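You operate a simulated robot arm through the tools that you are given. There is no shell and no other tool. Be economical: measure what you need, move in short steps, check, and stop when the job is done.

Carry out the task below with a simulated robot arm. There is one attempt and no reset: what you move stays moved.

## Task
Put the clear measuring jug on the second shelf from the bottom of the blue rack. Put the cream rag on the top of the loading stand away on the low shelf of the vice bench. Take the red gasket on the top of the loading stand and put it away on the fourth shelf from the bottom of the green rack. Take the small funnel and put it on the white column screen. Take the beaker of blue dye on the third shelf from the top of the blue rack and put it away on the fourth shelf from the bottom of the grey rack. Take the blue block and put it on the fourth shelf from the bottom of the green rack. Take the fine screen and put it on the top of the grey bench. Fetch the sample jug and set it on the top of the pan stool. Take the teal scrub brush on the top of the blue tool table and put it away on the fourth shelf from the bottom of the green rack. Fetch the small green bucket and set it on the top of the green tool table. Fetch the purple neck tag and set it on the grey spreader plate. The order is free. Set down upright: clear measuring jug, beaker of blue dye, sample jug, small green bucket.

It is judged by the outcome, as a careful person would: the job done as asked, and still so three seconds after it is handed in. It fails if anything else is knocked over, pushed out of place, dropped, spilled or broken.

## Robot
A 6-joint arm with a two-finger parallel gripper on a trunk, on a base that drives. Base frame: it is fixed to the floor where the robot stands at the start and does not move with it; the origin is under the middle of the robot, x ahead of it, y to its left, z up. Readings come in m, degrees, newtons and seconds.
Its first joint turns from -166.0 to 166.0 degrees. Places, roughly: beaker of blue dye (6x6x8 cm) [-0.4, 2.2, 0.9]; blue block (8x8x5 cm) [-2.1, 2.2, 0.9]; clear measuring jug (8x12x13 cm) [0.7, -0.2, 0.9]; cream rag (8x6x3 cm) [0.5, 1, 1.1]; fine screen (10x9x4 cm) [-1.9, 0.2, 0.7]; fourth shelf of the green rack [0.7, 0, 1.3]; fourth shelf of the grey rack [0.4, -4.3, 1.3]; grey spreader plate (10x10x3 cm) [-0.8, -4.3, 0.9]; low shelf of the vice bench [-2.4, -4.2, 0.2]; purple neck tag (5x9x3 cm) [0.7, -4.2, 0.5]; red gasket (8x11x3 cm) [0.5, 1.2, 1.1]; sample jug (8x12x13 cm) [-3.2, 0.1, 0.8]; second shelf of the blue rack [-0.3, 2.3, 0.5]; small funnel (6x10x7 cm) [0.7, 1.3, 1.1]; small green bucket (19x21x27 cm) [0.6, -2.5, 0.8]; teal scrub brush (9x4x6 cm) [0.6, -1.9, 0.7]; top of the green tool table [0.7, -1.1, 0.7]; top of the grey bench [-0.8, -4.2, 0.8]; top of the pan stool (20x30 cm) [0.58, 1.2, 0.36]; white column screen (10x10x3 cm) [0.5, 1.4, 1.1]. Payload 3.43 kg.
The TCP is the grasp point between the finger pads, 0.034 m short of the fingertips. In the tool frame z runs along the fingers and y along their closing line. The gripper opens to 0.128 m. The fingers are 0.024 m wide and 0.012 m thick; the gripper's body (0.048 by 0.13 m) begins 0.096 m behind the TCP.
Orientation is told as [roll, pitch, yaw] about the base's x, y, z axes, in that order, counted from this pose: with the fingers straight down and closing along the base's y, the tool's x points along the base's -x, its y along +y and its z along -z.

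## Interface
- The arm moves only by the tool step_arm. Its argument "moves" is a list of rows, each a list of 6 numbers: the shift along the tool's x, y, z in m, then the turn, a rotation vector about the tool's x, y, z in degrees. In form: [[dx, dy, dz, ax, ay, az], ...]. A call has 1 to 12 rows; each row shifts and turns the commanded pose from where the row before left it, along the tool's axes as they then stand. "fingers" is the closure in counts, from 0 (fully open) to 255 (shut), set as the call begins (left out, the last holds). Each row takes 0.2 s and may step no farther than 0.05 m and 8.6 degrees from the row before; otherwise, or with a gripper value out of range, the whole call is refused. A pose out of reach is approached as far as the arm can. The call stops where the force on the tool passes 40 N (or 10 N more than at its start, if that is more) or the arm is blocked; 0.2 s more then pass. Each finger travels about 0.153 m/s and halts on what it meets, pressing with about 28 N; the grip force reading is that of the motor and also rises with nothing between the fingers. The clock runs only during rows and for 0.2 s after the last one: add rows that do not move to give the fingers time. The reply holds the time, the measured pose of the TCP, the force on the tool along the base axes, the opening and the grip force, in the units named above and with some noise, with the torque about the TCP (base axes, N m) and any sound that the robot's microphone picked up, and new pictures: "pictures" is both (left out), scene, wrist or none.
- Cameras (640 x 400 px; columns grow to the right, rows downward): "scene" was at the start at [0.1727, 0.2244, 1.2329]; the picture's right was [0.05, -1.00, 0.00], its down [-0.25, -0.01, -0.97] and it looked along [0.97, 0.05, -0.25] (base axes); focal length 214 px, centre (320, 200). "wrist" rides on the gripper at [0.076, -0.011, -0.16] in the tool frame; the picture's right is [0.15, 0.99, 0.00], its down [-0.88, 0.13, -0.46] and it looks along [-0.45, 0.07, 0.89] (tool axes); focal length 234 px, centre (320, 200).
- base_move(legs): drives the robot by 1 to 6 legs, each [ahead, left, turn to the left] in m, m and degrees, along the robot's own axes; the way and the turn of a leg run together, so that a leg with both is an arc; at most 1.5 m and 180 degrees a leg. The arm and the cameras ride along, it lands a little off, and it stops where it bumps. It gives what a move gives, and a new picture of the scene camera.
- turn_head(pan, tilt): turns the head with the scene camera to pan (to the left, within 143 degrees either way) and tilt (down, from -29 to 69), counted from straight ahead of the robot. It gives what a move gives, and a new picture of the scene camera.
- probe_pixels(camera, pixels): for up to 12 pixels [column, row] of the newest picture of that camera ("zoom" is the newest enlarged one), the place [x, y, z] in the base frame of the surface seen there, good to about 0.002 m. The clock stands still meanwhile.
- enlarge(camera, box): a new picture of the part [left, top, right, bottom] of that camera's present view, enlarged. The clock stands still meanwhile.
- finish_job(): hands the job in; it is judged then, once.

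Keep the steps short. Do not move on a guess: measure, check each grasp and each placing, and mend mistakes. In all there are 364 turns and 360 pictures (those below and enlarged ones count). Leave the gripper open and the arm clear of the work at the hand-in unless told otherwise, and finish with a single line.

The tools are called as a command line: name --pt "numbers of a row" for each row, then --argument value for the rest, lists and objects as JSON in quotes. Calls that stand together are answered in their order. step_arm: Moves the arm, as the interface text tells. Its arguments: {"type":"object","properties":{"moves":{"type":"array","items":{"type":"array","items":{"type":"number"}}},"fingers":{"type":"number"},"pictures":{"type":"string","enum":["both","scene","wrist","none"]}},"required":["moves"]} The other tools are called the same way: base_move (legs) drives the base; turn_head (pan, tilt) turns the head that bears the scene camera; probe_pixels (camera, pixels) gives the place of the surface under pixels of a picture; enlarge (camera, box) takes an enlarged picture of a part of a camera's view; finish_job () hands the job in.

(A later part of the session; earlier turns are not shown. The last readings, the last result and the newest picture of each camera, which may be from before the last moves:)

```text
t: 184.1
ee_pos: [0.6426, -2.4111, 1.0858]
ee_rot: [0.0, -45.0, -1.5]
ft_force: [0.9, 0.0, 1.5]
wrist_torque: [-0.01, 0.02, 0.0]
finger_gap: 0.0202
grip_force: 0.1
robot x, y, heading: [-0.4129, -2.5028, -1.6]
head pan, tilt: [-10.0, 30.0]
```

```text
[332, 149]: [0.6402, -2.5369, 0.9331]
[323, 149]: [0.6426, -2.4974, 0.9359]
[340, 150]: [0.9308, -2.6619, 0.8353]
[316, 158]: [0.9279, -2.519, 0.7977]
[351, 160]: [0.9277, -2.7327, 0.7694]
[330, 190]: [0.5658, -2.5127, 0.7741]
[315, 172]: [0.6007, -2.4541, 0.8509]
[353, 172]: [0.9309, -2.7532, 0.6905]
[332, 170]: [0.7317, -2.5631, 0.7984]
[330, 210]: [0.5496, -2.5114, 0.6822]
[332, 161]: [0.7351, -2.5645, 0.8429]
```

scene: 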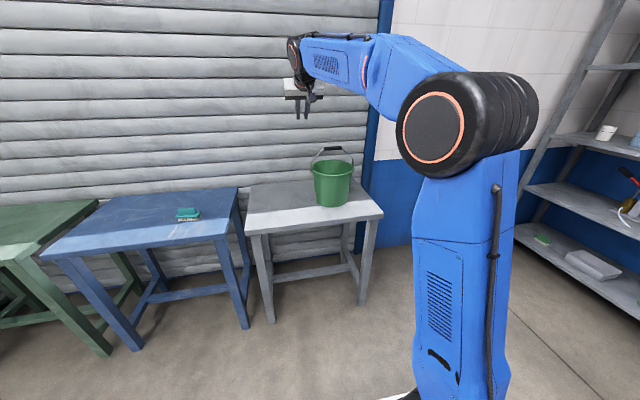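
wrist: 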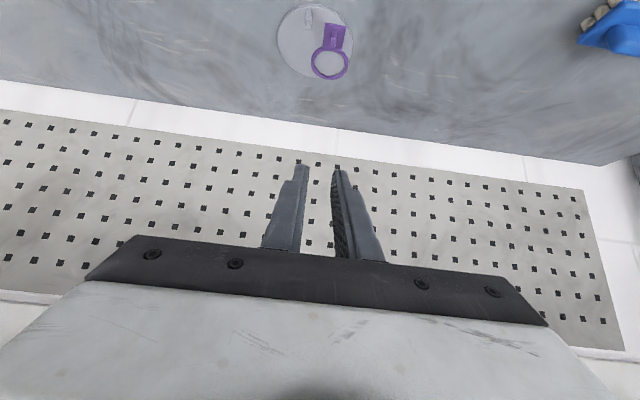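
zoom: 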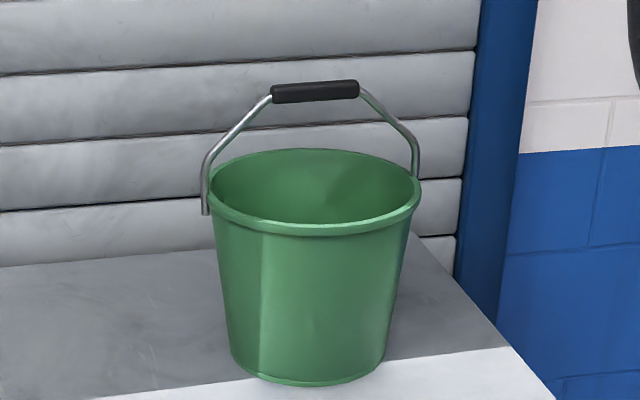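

Handle grip at about (0.642,-2.535,0.934), lying along y, rim at ≈0.86. I'll grip it from the front with fingers above/below. Back off, level the hand and roll it 90°.

probe_pixels --camera "zoom" --pixels '[[275, 93], [315, 92], [355, 90], [315, 85], [315, 99], [206, 200], [300, 232], [418, 175]]'

base_move --legs '[[-0.35, 0, 1.5]]'

step_arm --pt "0 0 0 0 -7.5 0" --pt "0 0 0 0 -7.5 0" --pt "0 0 0 0 -7.5 0" --pt "0 0 0 0 -7.5 0" --pt "0 0 0 0 -7.5 0" --pt "0 0 0 0 -7.5 0" --fingers 115 --pictures "none"

step_arm --pt "0 0 0 0 0 7.5" --pt "0 0 0 0 0 7.5" --pt "0 0 0 0 0 7.5" --pt "0 0 0 0 0 7.5" --pt "0 0 0 0 0 7.5" --pt "0 0 0 0 0 7.5" --pt "0 0 0 0 0 7.5" --pt "0 0 0 0 0 7.5" --pt "0 0 0 0 0 7.5" --pt "0 0 0 0 0 7.5" --pt "0 0 0 0 0 7.5" --pt "0 0 0 0 0 7.5" --pictures "both"

```text
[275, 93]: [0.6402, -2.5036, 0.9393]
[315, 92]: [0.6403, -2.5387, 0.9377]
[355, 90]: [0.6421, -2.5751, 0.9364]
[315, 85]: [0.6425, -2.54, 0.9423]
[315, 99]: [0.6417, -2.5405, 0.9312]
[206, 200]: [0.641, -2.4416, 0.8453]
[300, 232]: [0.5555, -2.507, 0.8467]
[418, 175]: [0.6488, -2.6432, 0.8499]
```

```text
t: 186.3
ee_pos: [0.2886, -2.3774, 1.0851]
ee_rot: [-0.1, -45.0, 0.1]
ft_force: [-1.5, -0.5, -0.3]
wrist_torque: [-0.05, -0.02, 0.03]
finger_gap: 0.0202
grip_force: 0.1
robot x, y, heading: [-0.7662, -2.4989, 0.3]
head pan, tilt: [-10.0, 30.0]
```

scene: 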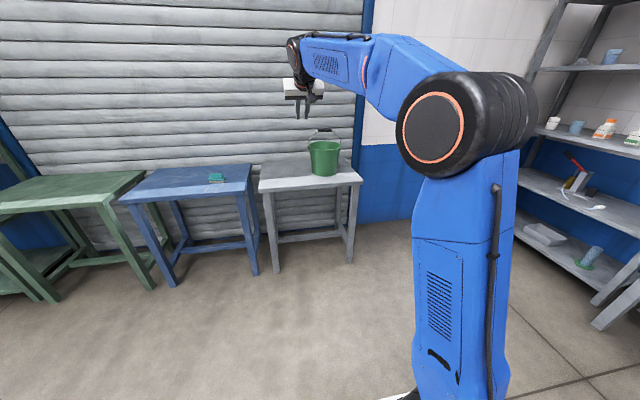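

```text
t: 187.8
ee_pos: [0.2879, -2.3788, 1.0846]
ee_rot: [59.1, -89.7, -59.2]
ft_force: [-0.3, -0.2, 1.5]
wrist_torque: [0.0, 0.08, 0.02]
finger_gap: 0.0703
grip_force: 0.1
robot x, y, heading: [-0.7672, -2.4986, -0.2]
head pan, tilt: [-10.0, 30.0]
```

```text
t: 190.3
ee_pos: [0.3006, -2.3542, 1.2135]
ee_rot: [88.5, -0.3, -89.8]
ft_force: [0.5, 0.6, 0.3]
wrist_torque: [-0.01, -0.03, -0.01]
finger_gap: 0.07
grip_force: 0.1
out of reach, approached as far as the arm can: row 7, 8, 9, 10, 11, 12
robot x, y, heading: [-0.7671, -2.4927, 0.1]
head pan, tilt: [-10.0, 30.0]
```

scene: 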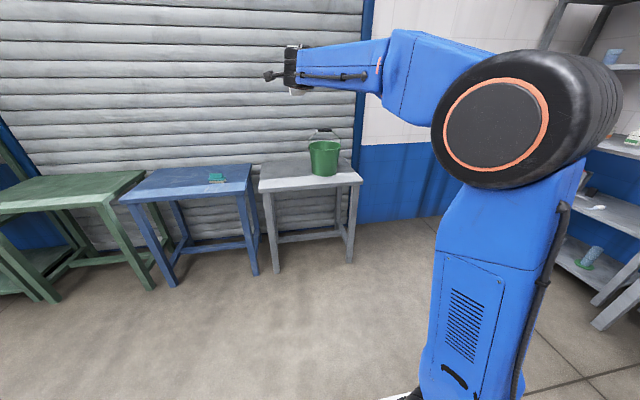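
wrist: 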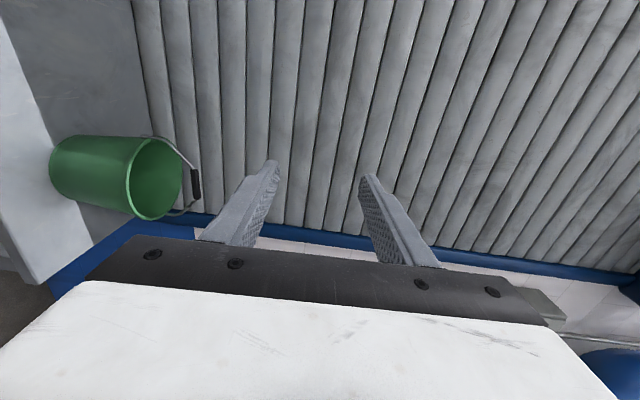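

Hand is level with fingers opening vertically. Bring it to handle height and y.

step_arm --pt "-0.023 -0.0345 0 0 0 0" --pt "-0.023 -0.0345 0 0 0 0" --pt "-0.023 -0.0345 0 0 0 0" --pt "-0.023 -0.0345 0 0 0 0" --pt "-0.023 -0.0345 0 0 0 0" --pt "-0.023 -0.0345 0 0 0 0" --pt "-0.023 -0.0345 0 0 0 0" --pt "-0.023 -0.0345 0 0 0 0" --pt "0 0 0 0 0 0" --pictures "wrist"

```text
t: 192.3
ee_pos: [0.3291, -2.5488, 1.0902]
ee_rot: [90.0, -0.7, -89.9]
ft_force: [0.3, -1.4, -0.4]
wrist_torque: [0.02, 0.01, 0.06]
finger_gap: 0.0704
grip_force: 0.0
out of reach, approached as far as the arm can: row 1, 2, 3, 4, 5, 6, 7
robot x, y, heading: [-0.7676, -2.4967, 0.0]
head pan, tilt: [-10.0, 30.0]
```

wrist: 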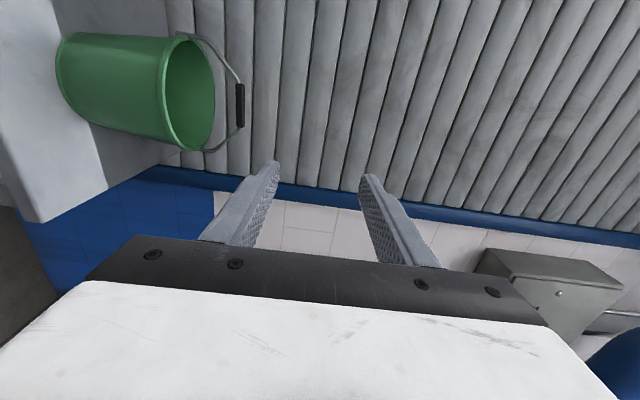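

step_arm --pt "0 -0.025 -0.025 0 0 0" --pt "0 -0.025 -0.025 0 0 0" --pt "0 -0.025 -0.025 0 0 0" --pt "0 -0.025 -0.025 0 0 0" --pt "0 -0.025 0 0 0 0" --pt "0 -0.025 0 0 0 0" --pt "0 0 0 0 0 0" --pictures "scene"

```text
t: 193.9
ee_pos: [0.2287, -2.5493, 0.9404]
ee_rot: [90.0, 0.0, -90.0]
ft_force: [0.2, 0.1, 0.0]
wrist_torque: [0.0, -0.02, -0.03]
finger_gap: 0.0706
grip_force: 0.1
robot x, y, heading: [-0.7672, -2.4957, -0.2]
head pan, tilt: [-10.0, 30.0]
```

scene: 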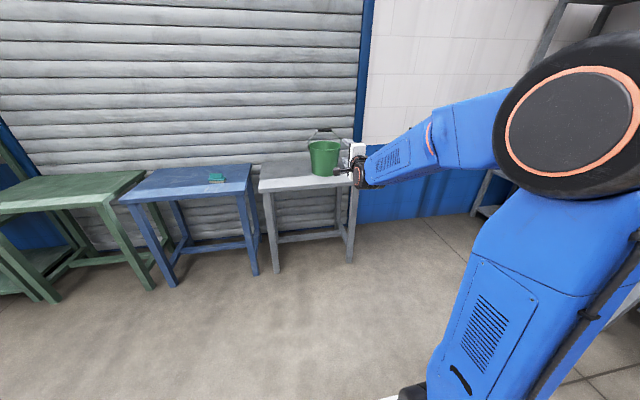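

Aligned at z 0.940, y -2.549. Drive forward 0.36 and check.

base_move --legs '[[0.35, 0.01, 0]]'

step_arm --pt "0 0 0 0 0 0" --pictures "wrist"

enlarge --camera "scene" --box '[280, 110, 440, 210]'

```text
t: 196.2
ee_pos: [0.5773, -2.5428, 0.9408]
ee_rot: [90.0, 0.0, -90.1]
ft_force: [0.1, -0.1, -0.3]
wrist_torque: [-0.01, 0.03, 0.02]
finger_gap: 0.0705
grip_force: 0.1
robot x, y, heading: [-0.4151, -2.4863, 0.1]
head pan, tilt: [-10.0, 30.0]
```

scene: 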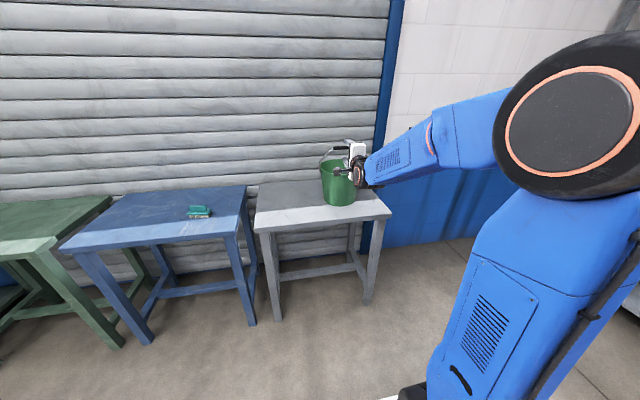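

```text
t: 196.6
ee_pos: [0.5774, -2.5434, 0.9397]
ee_rot: [89.8, 0.0, -90.1]
ft_force: [-1.0, -0.4, -0.9]
wrist_torque: [0.0, 0.01, -0.02]
finger_gap: 0.0703
grip_force: 0.1
robot x, y, heading: [-0.4155, -2.4907, -0.1]
head pan, tilt: [-10.0, 30.0]
```

wrist: 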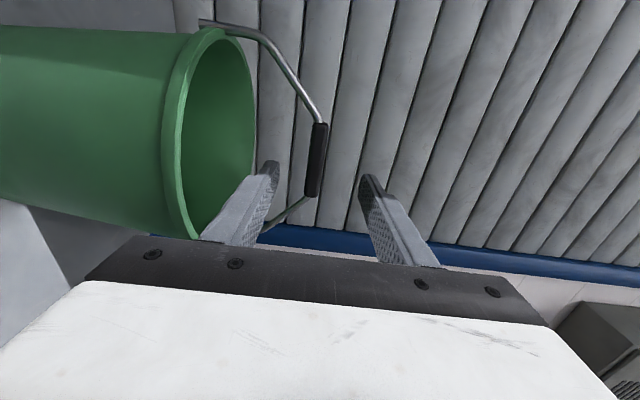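

```text
4.00 times, centred on (360, 160) of scene
```

zoom: 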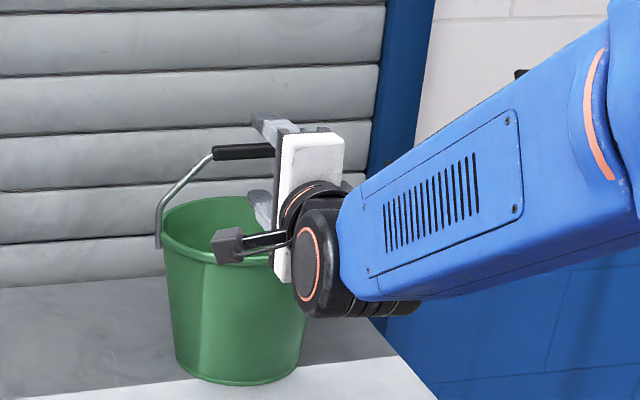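

Handle lies between the fingers. Advance 6.5 cm and close.

step_arm --pt "0 -0.001 0.022 0 0 0" --pt "0 -0.001 0.022 0 0 0" --pt "0 -0.001 0.022 0 0 0" --pt "0 0 0 0 0 0" --pictures "none"

step_arm --pt "0 0 0 0 0 0" --pt "0 0 0 0 0 0" --pt "0 0 0 0 0 0" --fingers 255 --pictures "wrist"

```text
t: 197.6
ee_pos: [0.6443, -2.5436, 0.9372]
ee_rot: [90.0, 0.0, -90.1]
ft_force: [0.1, 0.2, -0.2]
wrist_torque: [0.01, -0.02, 0.02]
finger_gap: 0.0702
grip_force: 0.0
robot x, y, heading: [-0.4179, -2.4901, -0.1]
head pan, tilt: [-10.0, 30.0]
```

```text
t: 198.4
ee_pos: [0.6444, -2.5422, 0.9362]
ee_rot: [89.9, 0.0, -90.0]
ft_force: [0.3, -0.1, -0.1]
wrist_torque: [-0.03, 0.04, 0.03]
finger_gap: 0.0158
grip_force: 28.0
robot x, y, heading: [-0.4159, -2.4846, -0.2]
head pan, tilt: [-10.0, 30.0]
```

wrist: 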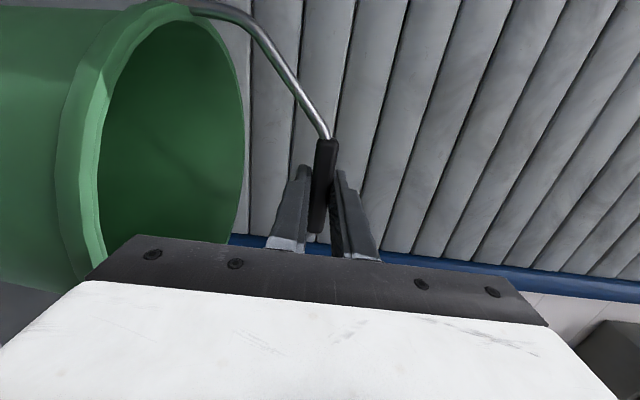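

Gripped (16 mm). Lift slowly 6 cm.

step_arm --pt "0 0.004 0 0 0 0" --pt "0 0.005 0 0 0 0" --pt "0 0.006 0 0 0 0" --pt "0 0.008 0 0 0 0" --pt "0 0.008 0 0 0 0" --pt "0 0.008 0 0 0 0" --pt "0 0.008 0 0 0 0" --pt "0 0.008 0 0 0 0" --pt "0 0.008 0 0 0 0" --pt "0 0.006 0 0 0 0" --pt "0 0 0 0 0 0" --pictures "scene"

enlarge --camera "scene" --box '[280, 90, 440, 210]'

```text
t: 200.8
ee_pos: [0.6449, -2.5425, 1.006]
ee_rot: [89.9, -0.1, -90.1]
ft_force: [0.4, 0.0, -7.3]
wrist_torque: [0.0, 0.04, 0.02]
finger_gap: 0.0158
grip_force: 27.9
robot x, y, heading: [-0.4148, -2.4861, -0.1]
head pan, tilt: [-10.0, 30.0]
```

scene: 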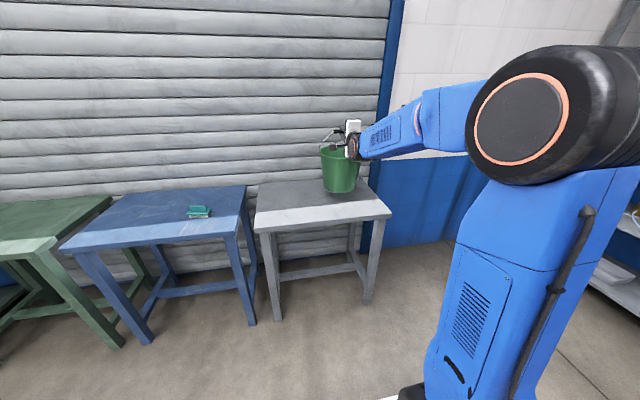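

```text
3.33 times, centred on (360, 150) of scene
```

zoom: 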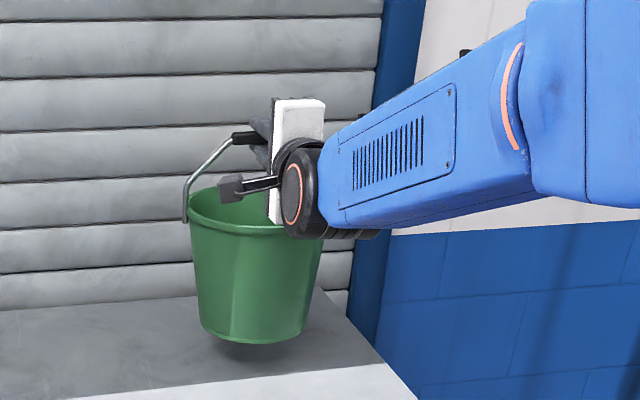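

Bucket hangs level. Back away, go left to the green tool table.

base_move --legs '[[-0.5, 0, 0], [0, 1.4, 0]]'

turn_head --pan 5 --tilt 30

```text
t: 210.3
ee_pos: [0.1429, -1.1435, 1.0052]
ee_rot: [89.9, 0.0, -89.6]
ft_force: [-0.3, 0.1, -7.7]
wrist_torque: [0.01, 0.01, -0.01]
finger_gap: 0.0158
grip_force: 28.3
robot x, y, heading: [-0.9194, -1.0971, 0.1]
head pan, tilt: [-10.0, 30.0]
```

scene: 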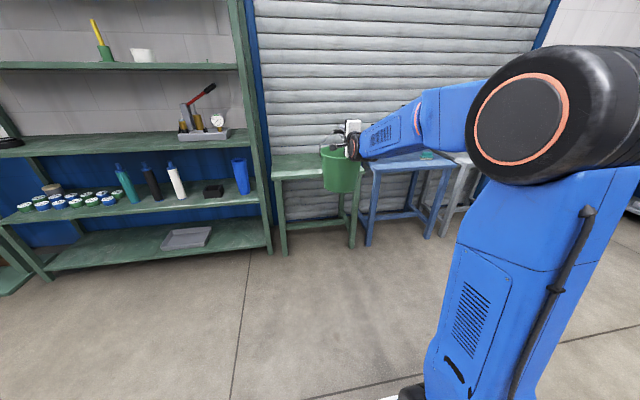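

```text
t: 211.1
ee_pos: [0.1412, -1.1448, 1.0068]
ee_rot: [89.9, 0.0, -89.7]
ft_force: [-0.2, -0.3, -7.4]
wrist_torque: [-0.02, 0.05, 0.02]
finger_gap: 0.016
grip_force: 28.3
robot x, y, heading: [-0.9202, -1.0961, 0.3]
head pan, tilt: [5.0, 30.0]
```

scene: 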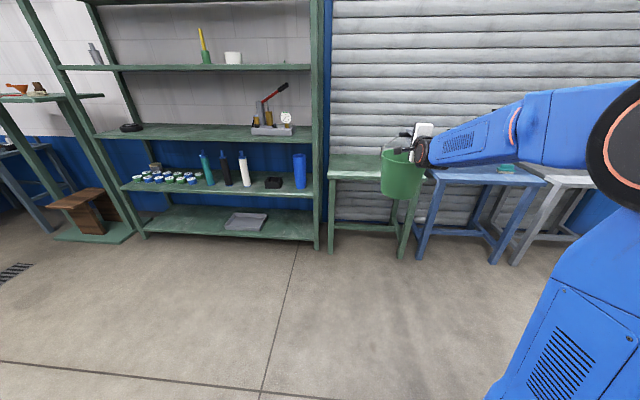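

probe_pixels --camera "scene" --pixels '[[332, 178], [420, 178], [345, 165], [372, 165], [370, 177], [336, 158], [410, 235], [375, 157], [310, 170], [445, 180]]'

```text
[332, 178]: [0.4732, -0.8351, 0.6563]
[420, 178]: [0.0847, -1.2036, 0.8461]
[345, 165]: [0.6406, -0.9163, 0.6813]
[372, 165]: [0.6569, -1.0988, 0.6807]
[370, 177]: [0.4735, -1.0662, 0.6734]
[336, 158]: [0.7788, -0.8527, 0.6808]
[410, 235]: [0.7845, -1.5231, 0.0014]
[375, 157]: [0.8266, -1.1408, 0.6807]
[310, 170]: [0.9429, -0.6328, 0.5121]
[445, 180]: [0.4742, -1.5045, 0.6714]
```

Table top 0.681, clear, spanning y -0.83…-1.4, front x 0.474. Drive in: bucket to (0.66,-1.09).

base_move --legs '[[0.52, 0.05, 0]]'

step_arm --pt "0 -0.012 0 0 0 0" --pt "0 -0.015 0 0 0 0" --pt "0 -0.015 0 0 0 0" --pt "0 -0.01 0 0 0 0" --pt "0 -0.008 0 0 0 0" --pt "0 -0.005 0 0 0 0" --pt "0 0 0 0 0 0" --pictures "both"

```text
t: 214.1
ee_pos: [0.6633, -1.0918, 1.0056]
ee_rot: [89.9, 0.0, -89.8]
ft_force: [0.3, -0.3, -7.8]
wrist_torque: [0.0, -0.01, 0.0]
finger_gap: 0.0159
grip_force: 27.8
robot x, y, heading: [-0.397, -1.0448, 0.3]
head pan, tilt: [5.0, 30.0]
```

scene: 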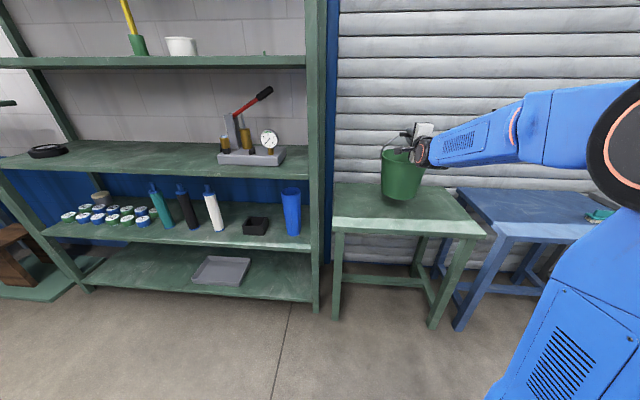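

```text
t: 215.7
ee_pos: [0.6644, -1.0923, 0.9398]
ee_rot: [89.9, 0.1, -89.8]
ft_force: [0.3, -0.4, -6.4]
wrist_torque: [-0.03, 0.03, 0.0]
finger_gap: 0.0154
grip_force: 28.3
robot x, y, heading: [-0.3964, -1.0454, 0.1]
head pan, tilt: [5.0, 30.0]
```

scene: 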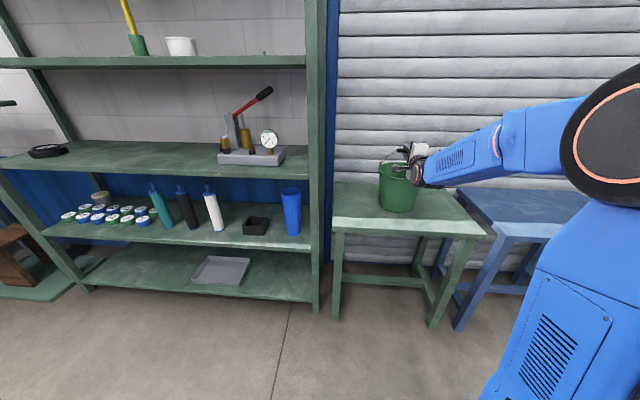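
wrist: 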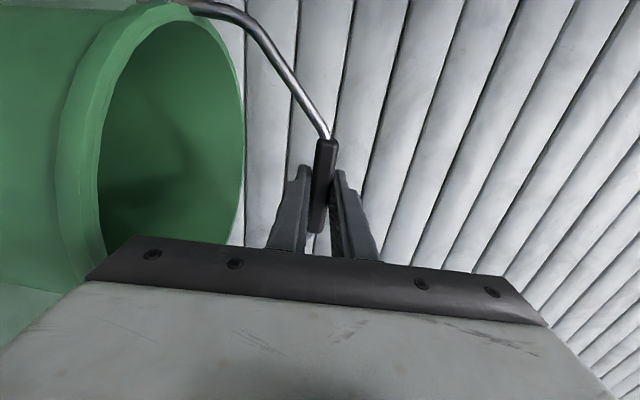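

step_arm --pt "0 -0.002 0 0 0 0" --pt "0 -0.002 0 0 0 0" --pt "0 -0.002 0 0 0 0" --pt "0 0 0 0 0 0" --pictures "none"

```text
t: 216.7
ee_pos: [0.6643, -1.0933, 0.935]
ee_rot: [90.1, 0.0, -89.8]
ft_force: [-0.8, -0.9, -2.6]
wrist_torque: [0.04, -0.03, 0.01]
finger_gap: 0.0158
grip_force: 27.5
robot x, y, heading: [-0.3983, -1.0469, 0.0]
head pan, tilt: [5.0, 30.0]
```

Weight is coming off. 1 mm more, then open.

step_arm --pt "0 -0.001 0 0 0 0" --pt "0 0 0 0 0 0" --pictures "none"

step_arm --pt "0 0 0 0 0 0" --pt "0 0 0 0 0 0" --pt "0 0 0 0 0 0" --pt "0 0 -0.03 0 0 0" --pt "0 0 -0.04 0 0 0" --pt "0 0 -0.04 0 0 0" --fingers 120 --pictures "none"

base_move --legs '[[-0.45, 0, 0]]'

```text
t: 217.3
ee_pos: [0.6624, -1.0943, 0.9346]
ee_rot: [90.1, 0.0, -89.8]
ft_force: [3.8, 0.0, 9.1]
wrist_torque: [0.01, -0.04, 0.01]
finger_gap: 0.0162
grip_force: 27.5
robot x, y, heading: [-0.3941, -1.0463, 0.0]
head pan, tilt: [5.0, 30.0]
```

```text
t: 218.7
ee_pos: [0.5524, -1.0931, 0.9338]
ee_rot: [90.0, 0.0, -89.9]
ft_force: [-0.2, 0.2, -1.0]
wrist_torque: [0.01, -0.05, 0.05]
finger_gap: 0.0675
grip_force: 0.1
robot x, y, heading: [-0.3948, -1.0453, 0.4]
head pan, tilt: [5.0, 30.0]
```

```text
t: 221.4
ee_pos: [0.1029, -1.0958, 0.9346]
ee_rot: [89.9, -0.1, -89.8]
ft_force: [0.3, 0.2, 0.7]
wrist_torque: [0.0, 0.01, -0.01]
finger_gap: 0.0681
grip_force: 0.1
robot x, y, heading: [-0.846, -1.0483, 0.1]
head pan, tilt: [5.0, 30.0]
```

scene: 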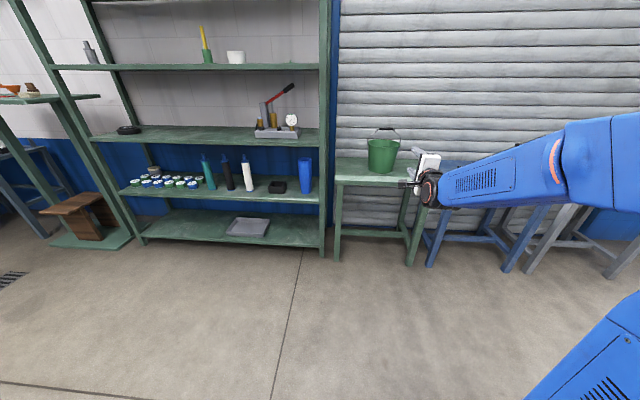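

Bucket stands on the green table. Next: the teal brush. Shift right 0.8 m and roll the hand back.

base_move --legs '[[0.2, -0.82, 0]]'

step_arm --pt "0 0 0 0 0 -7.5" --pt "0 0 0 0 0 -7.5" --pt "0 0 0 0 0 -7.5" --pt "0 0 0 0 0 -7.5" --pt "0 0 0 0 0 -7.5" --pt "0 0 0 0 0 -7.5" --pt "0 0 0 0 0 -7.5" --pt "0 0 0 0 0 -7.5" --pt "0 0 0 0 0 -7.5" --pt "0 0 0 0 0 -7.5" --pt "0 0 0 0 0 -7.5" --pt "0 0 0 0 0 -7.5" --fingers 60 --pictures "none"

turn_head --pan -10 --tilt 35

```text
t: 226.0
ee_pos: [0.2978, -1.9375, 0.9344]
ee_rot: [89.9, 0.0, -90.7]
ft_force: [0.2, 0.4, -0.4]
wrist_torque: [0.02, 0.01, 0.01]
finger_gap: 0.0676
grip_force: 0.0
robot x, y, heading: [-0.6538, -1.8742, -1.0]
head pan, tilt: [5.0, 30.0]
```

scene: 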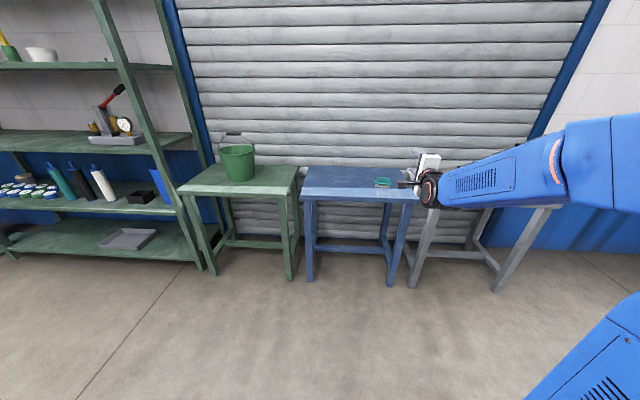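

```text
t: 228.6
ee_pos: [0.2986, -1.9373, 0.9343]
ee_rot: [-55.2, -89.8, 54.5]
ft_force: [-0.7, -0.1, -0.3]
wrist_torque: [-0.01, 0.01, -0.01]
finger_gap: 0.0977
grip_force: 0.0
robot x, y, heading: [-0.6531, -1.8726, -0.9]
head pan, tilt: [5.0, 30.0]
```

```text
t: 229.3
ee_pos: [0.2968, -1.9379, 0.9343]
ee_rot: [24.8, -90.0, -25.6]
ft_force: [0.7, 0.8, -0.2]
wrist_torque: [0.0, -0.04, 0.03]
finger_gap: 0.0979
grip_force: 0.0
robot x, y, heading: [-0.6498, -1.8704, -0.7]
head pan, tilt: [-10.0, 35.0]
```

scene: 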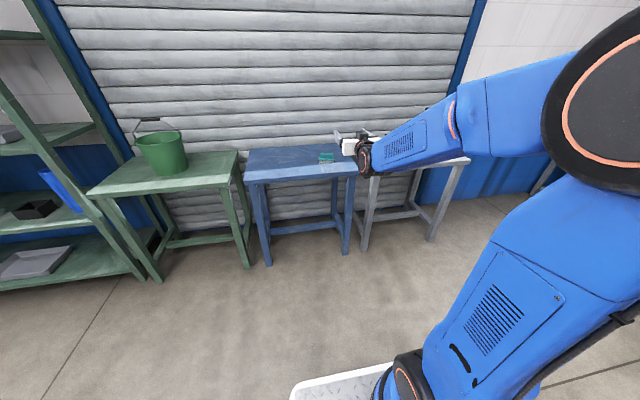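

enlarge --camera "scene" --box '[300, 140, 348, 170]'

probe_pixels --camera "zoom" --pixels '[[270, 180], [330, 200], [400, 180], [440, 230], [280, 230], [330, 250], [330, 290], [420, 280], [280, 280], [180, 230], [330, 185]]'

```text
13.33 times, centred on (324, 155) of scene
```

zoom: 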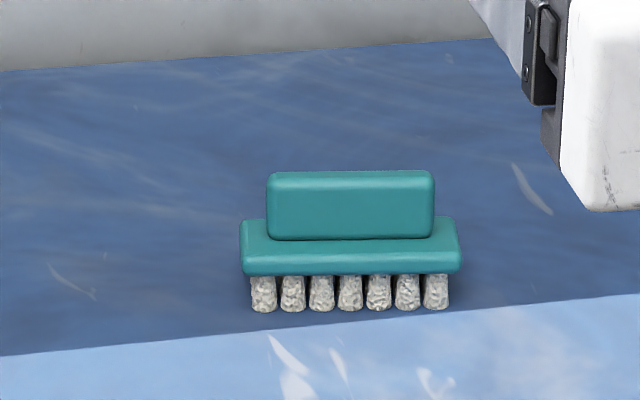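

```text
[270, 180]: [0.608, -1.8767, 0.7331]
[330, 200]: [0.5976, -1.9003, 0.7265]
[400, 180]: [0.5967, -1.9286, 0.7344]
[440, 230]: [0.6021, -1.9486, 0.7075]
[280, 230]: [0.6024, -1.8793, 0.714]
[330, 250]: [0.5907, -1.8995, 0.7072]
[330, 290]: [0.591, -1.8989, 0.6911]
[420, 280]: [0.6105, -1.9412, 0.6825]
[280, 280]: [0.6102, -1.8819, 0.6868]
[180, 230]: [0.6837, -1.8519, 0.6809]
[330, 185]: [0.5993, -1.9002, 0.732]
```

Brush: body ends y≈-1.865…-1.953, x≈0.61, table 0.681. Pitch to 30° below level, open wide, come over.

step_arm --pt "0 0.005 0 0 6 0" --pt "0 0.005 0 0 6 0" --pt "0 0.005 0 0 6 0" --pt "0 0.005 0 0 6 0" --pt "0 0.005 0 0 6 0" --pt "0.03 0 0.0173 0 0 0" --pt "0.03 0 0.0173 0 0 0" --pt "0.03 0 0.0173 0 0 0" --pt "0.03 0 0.0173 0 0 0" --pt "0 0 0 0 0 0" --fingers 15 --pictures "none"

base_move --legs '[[0.22, 0, 0.7]]'

step_arm --pt "0 0 0 0 0 0" --pictures "wrist"

```text
t: 231.5
ee_pos: [0.3171, -1.9311, 0.7981]
ee_rot: [-2.1, -67.9, -0.7]
ft_force: [-0.2, 0.2, 0.1]
wrist_torque: [0.0, 0.0, -0.01]
finger_gap: 0.1204
grip_force: 0.1
out of reach, approached as far as the arm can: row 4, 5
robot x, y, heading: [-0.6502, -1.8741, -0.8]
head pan, tilt: [-10.0, 35.0]
```

```text
t: 233.2
ee_pos: [0.5391, -1.9209, 0.7972]
ee_rot: [-2.2, -67.8, 0.0]
ft_force: [-1.1, -0.6, 0.0]
wrist_torque: [0.03, 0.02, 0.0]
finger_gap: 0.1205
grip_force: 0.1
robot x, y, heading: [-0.4277, -1.8772, 0.1]
head pan, tilt: [-10.0, 35.0]
```

scene: 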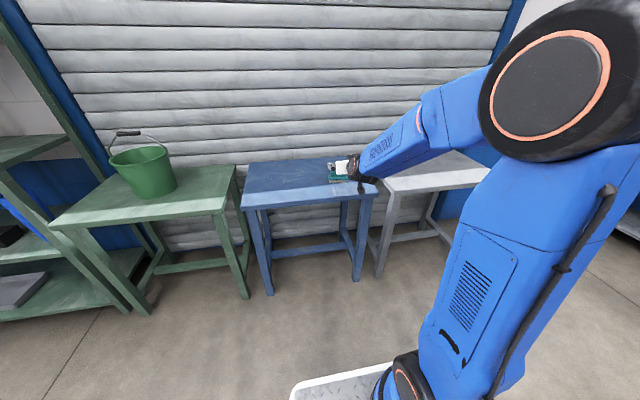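

```text
t: 233.6
ee_pos: [0.5374, -1.9218, 0.7974]
ee_rot: [-2.2, -67.8, 0.1]
ft_force: [0.0, 0.1, 0.8]
wrist_torque: [0.01, -0.01, 0.03]
finger_gap: 0.1202
grip_force: 0.1
robot x, y, heading: [-0.4351, -1.8742, 0.0]
head pan, tilt: [-10.0, 35.0]
```

wrist: 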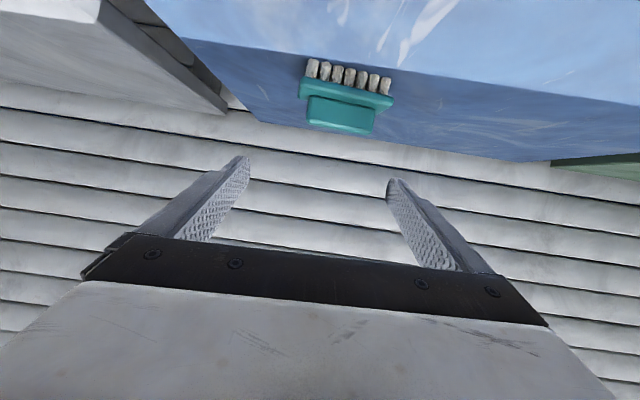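

step_arm --pt "0 0.006 0 -0.8 7.8 2.0" --pt "-0.0168 0.007 0.029 0 0 0" --pt "-0.0168 0 0.029 0 0 0" --pt "0.0173 0 0.01 0 0 0" --pt "0.0173 0 0.01 0 0 0" --pt "0 0 0 0 0 0" --pictures "wrist"

```text
t: 235.0
ee_pos: [0.6059, -1.9102, 0.7587]
ee_rot: [2.6, -59.9, -4.5]
ft_force: [0.3, -0.3, -0.1]
wrist_torque: [0.01, 0.01, 0.0]
finger_gap: 0.1206
grip_force: 0.0
robot x, y, heading: [-0.4346, -1.8719, 0.2]
head pan, tilt: [-10.0, 35.0]
```

wrist: 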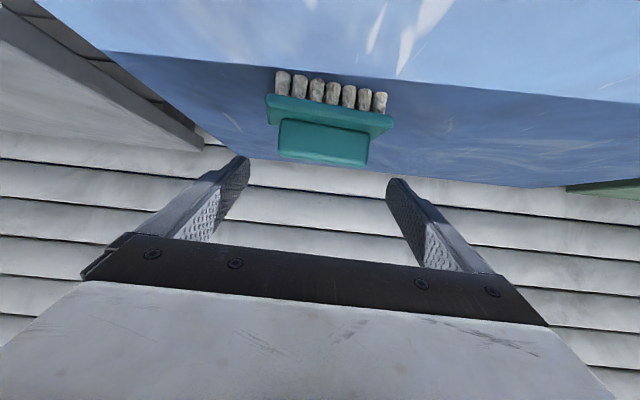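

step_arm --pt "0 0 0 -2.6 0 -4.5" --pt "0 0 0 0 0 0" --pictures "wrist"

probe_pixels --camera "wrist" --pixels '[[275, 105], [385, 115], [285, 150], [365, 155], [325, 160], [330, 120]]'

```text
t: 235.6
ee_pos: [0.6055, -1.9093, 0.7569]
ee_rot: [-2.6, -60.0, 4.7]
ft_force: [-0.2, -0.7, 0.0]
wrist_torque: [-0.03, 0.02, -0.01]
finger_gap: 0.1201
grip_force: 0.0
robot x, y, heading: [-0.4278, -1.8727, -0.0]
head pan, tilt: [-10.0, 35.0]
```

wrist: 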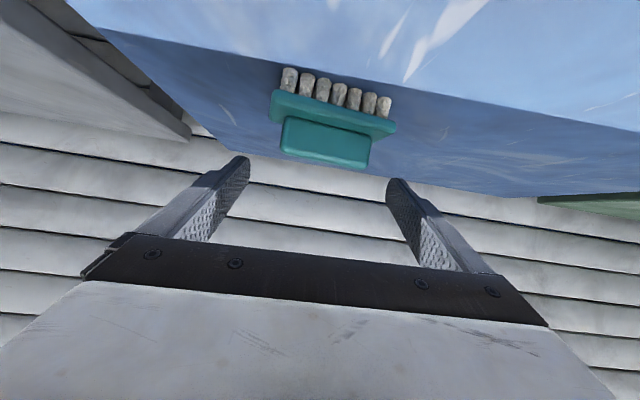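

```text
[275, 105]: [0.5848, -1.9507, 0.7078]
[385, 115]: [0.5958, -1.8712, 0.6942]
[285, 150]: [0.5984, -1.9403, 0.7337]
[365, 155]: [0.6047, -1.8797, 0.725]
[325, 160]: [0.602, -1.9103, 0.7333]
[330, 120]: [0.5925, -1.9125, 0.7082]
```

Brush is yawed about -8°. Match the hand to it.

step_arm --pt "0 0 0 4.15 0 3.1" --pt "0 0 0 4.15 0 3.1" --pt "0 0 0 0 0 0" --pictures "wrist"

```text
t: 236.4
ee_pos: [0.6053, -1.909, 0.7585]
ee_rot: [-0.2, -60.1, -7.8]
ft_force: [0.0, -0.3, -0.5]
wrist_torque: [-0.01, -0.01, 0.01]
finger_gap: 0.1204
grip_force: 0.1
robot x, y, heading: [-0.4328, -1.8783, 0.1]
head pan, tilt: [-10.0, 35.0]
```

wrist: 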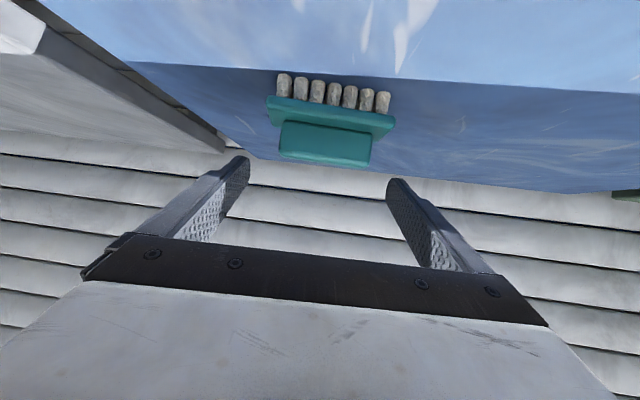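

step_arm --pt "0.013 0 0.0075 0 0 0" --pt "0.013 0 0.0075 0 0 0" --pt "0.01 0 0.006 0 0 0" --pt "0.004 0 0.002 0 0 0" --pt "0 0 0 0 0 0" --pictures "wrist"

step_arm --pt "0 0 0 0 0 0" --pt "0 0 0 0 0 0" --pt "0 0 0 0 0 0" --fingers 255 --pictures "wrist"

```text
t: 237.6
ee_pos: [0.6066, -1.9114, 0.7126]
ee_rot: [-0.1, -60.2, -7.9]
ft_force: [-0.2, 0.0, 0.3]
wrist_torque: [-0.02, -0.06, 0.03]
finger_gap: 0.1203
grip_force: 0.1
robot x, y, heading: [-0.434, -1.8712, -0.1]
head pan, tilt: [-10.0, 35.0]
```

wrist: 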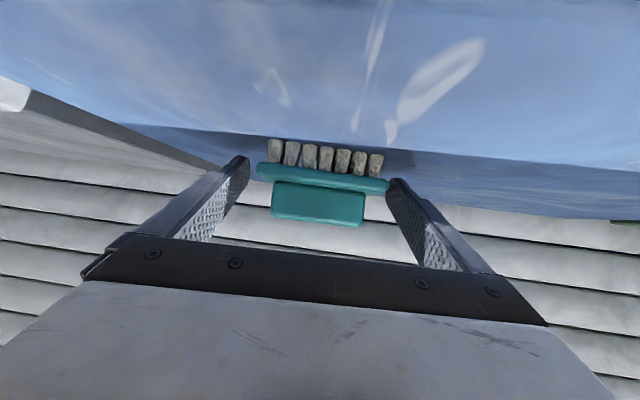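

```text
t: 238.4
ee_pos: [0.6042, -1.9095, 0.712]
ee_rot: [-0.1, -60.1, -7.9]
ft_force: [-0.6, 0.1, 0.2]
wrist_torque: [-0.02, 0.02, 0.01]
finger_gap: 0.0894
grip_force: 28.1
robot x, y, heading: [-0.4325, -1.876, 0.1]
head pan, tilt: [-10.0, 35.0]
```

wrist: 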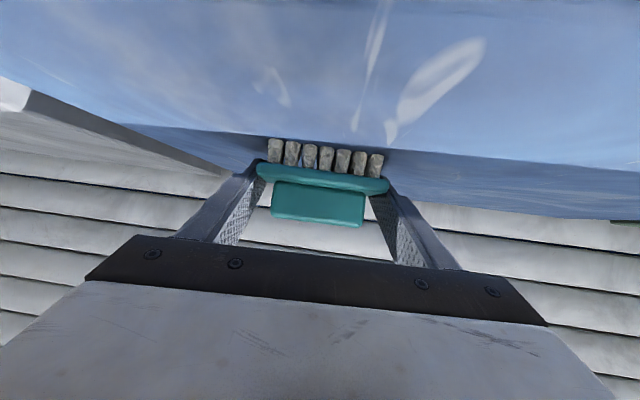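

Gripped at 0.089 m. Lift slowly.

step_arm --pt "-0.004 0 -0.002 0 0 0" --pt "-0.006 0 -0.003 0 0 0" --pt "-0.01 0 -0.006 0 0 0" --pt "-0.015 0 -0.0087 0 0 0" --pt "-0.02 0 -0.0115 0 0 0" --pt "-0.02 0 -0.0115 0 0 0" --pt "-0.02 0 -0.0115 0 0 0" --pt "0 0 0 0 0 0" --pictures "wrist"

```text
t: 240.2
ee_pos: [0.6059, -1.9101, 0.8201]
ee_rot: [-0.2, -60.2, -7.9]
ft_force: [0.0, 0.0, -1.7]
wrist_torque: [0.01, -0.05, -0.01]
finger_gap: 0.0898
grip_force: 27.8
robot x, y, heading: [-0.4311, -1.8745, -0.1]
head pan, tilt: [-10.0, 35.0]
```

wrist: 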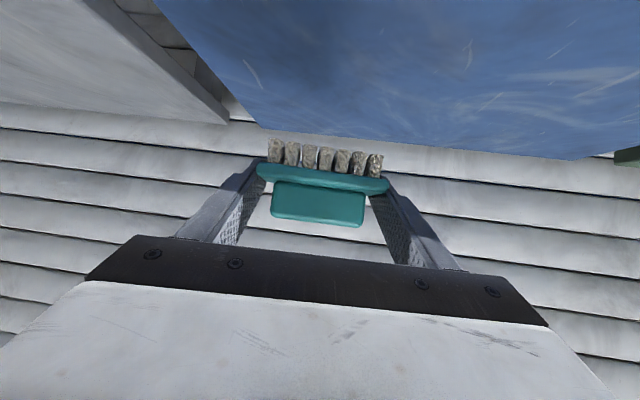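

Held firmly. Back off and raise to 1.40 m, then go to the green rack.

base_move --legs '[[-0.5, 0, 0]]'

step_arm --pt "-0.0416 0 -0.024 0 0 0" --pt "-0.0416 0 -0.024 0 0 0" --pt "-0.0416 0 -0.024 0 0 0" --pt "-0.0416 0 -0.024 0 0 0" --pt "-0.0416 0 -0.024 0 0 0" --pt "-0.0416 0 -0.024 0 0 0" --pt "-0.0416 0 -0.024 0 0 0" --pt "-0.0416 0 -0.024 0 0 0" --pt "-0.0416 0 -0.024 0 0 0" --pt "-0.0416 0 -0.024 0 0 0" --pt "-0.0416 0 -0.024 0 0 0" --pt "-0.0416 0 -0.024 0 0 0" --pictures "none"

base_move --legs '[[0, 1.4, 0], [0, 0.3, 0]]'

turn_head --pan 5 --tilt 5

```text
t: 243.2
ee_pos: [0.1057, -1.9099, 0.8204]
ee_rot: [-0.1, -60.2, -7.9]
ft_force: [0.1, 0.6, -1.5]
wrist_torque: [-0.03, 0.01, -0.02]
finger_gap: 0.0894
grip_force: 27.9
robot x, y, heading: [-0.937, -1.8717, -0.1]
head pan, tilt: [-10.0, 35.0]
```

scene: 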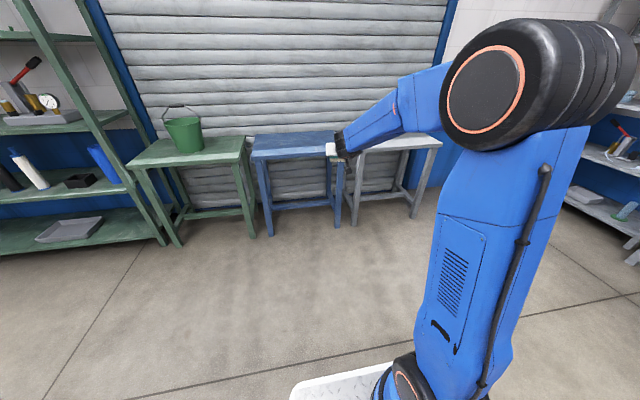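

```text
t: 245.8
ee_pos: [0.0913, -1.8893, 1.3849]
ee_rot: [-0.8, -60.6, -7.9]
ft_force: [-2.3, 0.1, -0.6]
wrist_torque: [0.04, 0.02, 0.05]
finger_gap: 0.0898
grip_force: 27.9
out of reach, approached as far as the arm can: row 11, 12
robot x, y, heading: [-0.9375, -1.8773, 0.0]
head pan, tilt: [-10.0, 35.0]
```

```text
t: 254.4
ee_pos: [0.11, -0.2006, 1.3835]
ee_rot: [-0.9, -60.4, -9.0]
ft_force: [-0.4, 0.6, -1.2]
wrist_torque: [0.0, 0.01, -0.01]
finger_gap: 0.0894
grip_force: 27.7
robot x, y, heading: [-0.9153, -0.1685, -1.0]
head pan, tilt: [-10.0, 35.0]
```

scene: 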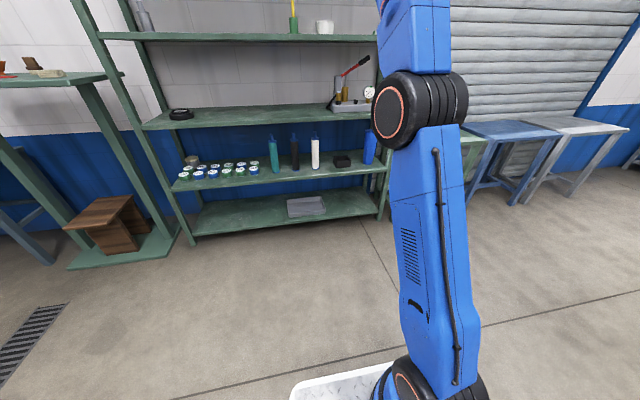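

```text
t: 255.4
ee_pos: [0.1104, -0.2014, 1.3832]
ee_rot: [-0.9, -60.5, -9.0]
ft_force: [0.0, -0.6, -1.1]
wrist_torque: [0.02, -0.05, -0.04]
finger_gap: 0.0897
grip_force: 27.4
robot x, y, heading: [-0.9171, -0.1723, -1.1]
head pan, tilt: [5.0, 5.0]
```

scene: 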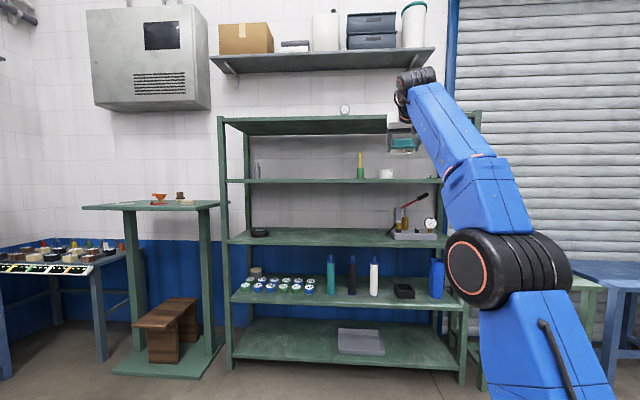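

probe_pixels --camera "scene" --pixels '[[256, 172], [360, 173], [386, 175], [300, 181], [240, 181], [430, 181], [345, 120], [222, 200], [300, 118]]'

enlarge --camera "scene" --box '[220, 110, 450, 200]'

```text
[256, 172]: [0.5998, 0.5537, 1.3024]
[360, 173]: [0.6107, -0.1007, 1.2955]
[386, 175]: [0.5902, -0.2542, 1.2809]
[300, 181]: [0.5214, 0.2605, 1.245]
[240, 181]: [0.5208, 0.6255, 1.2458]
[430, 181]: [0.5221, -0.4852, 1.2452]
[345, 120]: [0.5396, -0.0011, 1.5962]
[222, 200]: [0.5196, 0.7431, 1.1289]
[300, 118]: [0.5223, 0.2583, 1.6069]
```

```text
2.78 times, centred on (335, 155) of scene
```

zoom: 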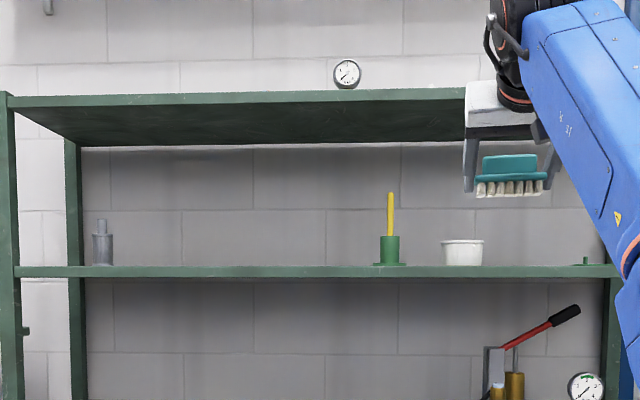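

Free span on shelf 4 between y≈0 and 0.5. Drive in so the brush is over y≈0.08, x≈0.61.

base_move --legs '[[0, 0.28, 1], [0.49, 0, 0]]'

step_arm --pt "0.017 0 0.01 0 0 0" --pt "0.017 0 0.01 0 0 0" --pt "0 0 0 0 0 0" --pictures "wrist"

probe_pixels --camera "wrist" --pixels '[[320, 100], [320, 50], [200, 100], [450, 120], [320, 130]]'

```text
t: 259.8
ee_pos: [0.6021, 0.0958, 1.3834]
ee_rot: [-0.9, -60.3, -7.9]
ft_force: [0.0, 0.1, -0.1]
wrist_torque: [0.01, 0.02, 0.0]
finger_gap: 0.0895
grip_force: 28.0
robot x, y, heading: [-0.4226, 0.1122, -0.1]
head pan, tilt: [5.0, 5.0]
```

scene: 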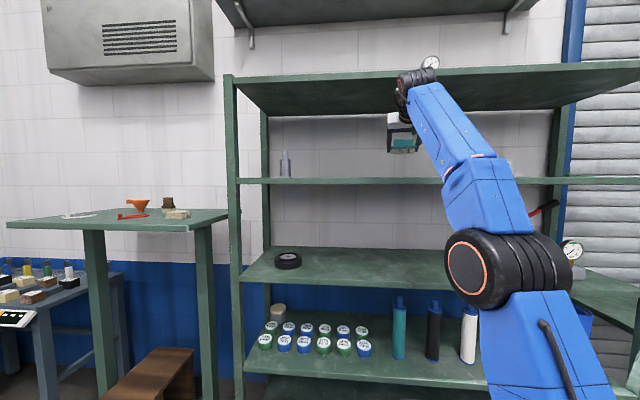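

```text
t: 260.6
ee_pos: [0.6015, 0.0958, 1.3434]
ee_rot: [-0.9, -60.5, -8.0]
ft_force: [0.0, 0.2, -1.3]
wrist_torque: [-0.04, -0.01, -0.04]
finger_gap: 0.0895
grip_force: 27.8
robot x, y, heading: [-0.4223, 0.114, -0.3]
head pan, tilt: [5.0, 5.0]
```

wrist: 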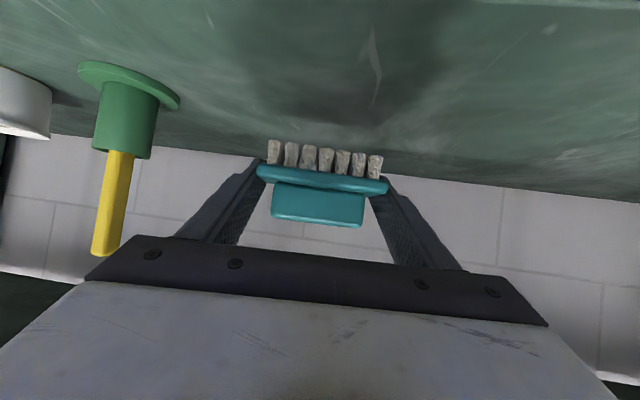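

```text
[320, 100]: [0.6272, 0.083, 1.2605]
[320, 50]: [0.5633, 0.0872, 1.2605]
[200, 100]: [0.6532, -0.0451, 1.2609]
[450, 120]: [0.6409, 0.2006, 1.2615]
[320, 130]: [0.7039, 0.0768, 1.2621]
```

Shelf 1.261. Lower to contact.

step_arm --pt "0.015 0 0.0087 0 0 0" --pt "0.015 0 0.0087 0 0 0" --pt "0.008 0 0.0046 0 0 0" --pt "0.004 0 0.0023 0 0 0" --pt "0.0015 0 0.0009 0 0 0" --pt "0 0 0 0 0 0" --pictures "none"

step_arm --pt "0.001 0 0.0005 0 0 0" --pt "0.001 0 0.0005 0 0 0" --pt "0 0 0 0 0 0" --pictures "wrist"

```text
t: 262.0
ee_pos: [0.6021, 0.0943, 1.2931]
ee_rot: [-0.9, -60.4, -7.9]
ft_force: [-0.3, 0.2, -2.0]
wrist_torque: [0.0, -0.03, 0.02]
finger_gap: 0.089
grip_force: 28.0
robot x, y, heading: [-0.4233, 0.1114, 0.0]
head pan, tilt: [5.0, 5.0]
```

```text
t: 262.8
ee_pos: [0.6034, 0.0964, 1.2916]
ee_rot: [-0.9, -60.5, -7.9]
ft_force: [-0.3, 0.2, 1.6]
wrist_torque: [0.15, -0.02, -0.02]
finger_gap: 0.0894
grip_force: 27.8
robot x, y, heading: [-0.4264, 0.1086, -0.2]
head pan, tilt: [5.0, 5.0]
```

wrist: 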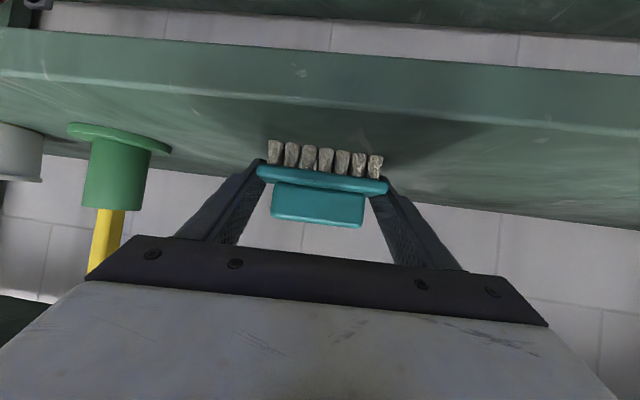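

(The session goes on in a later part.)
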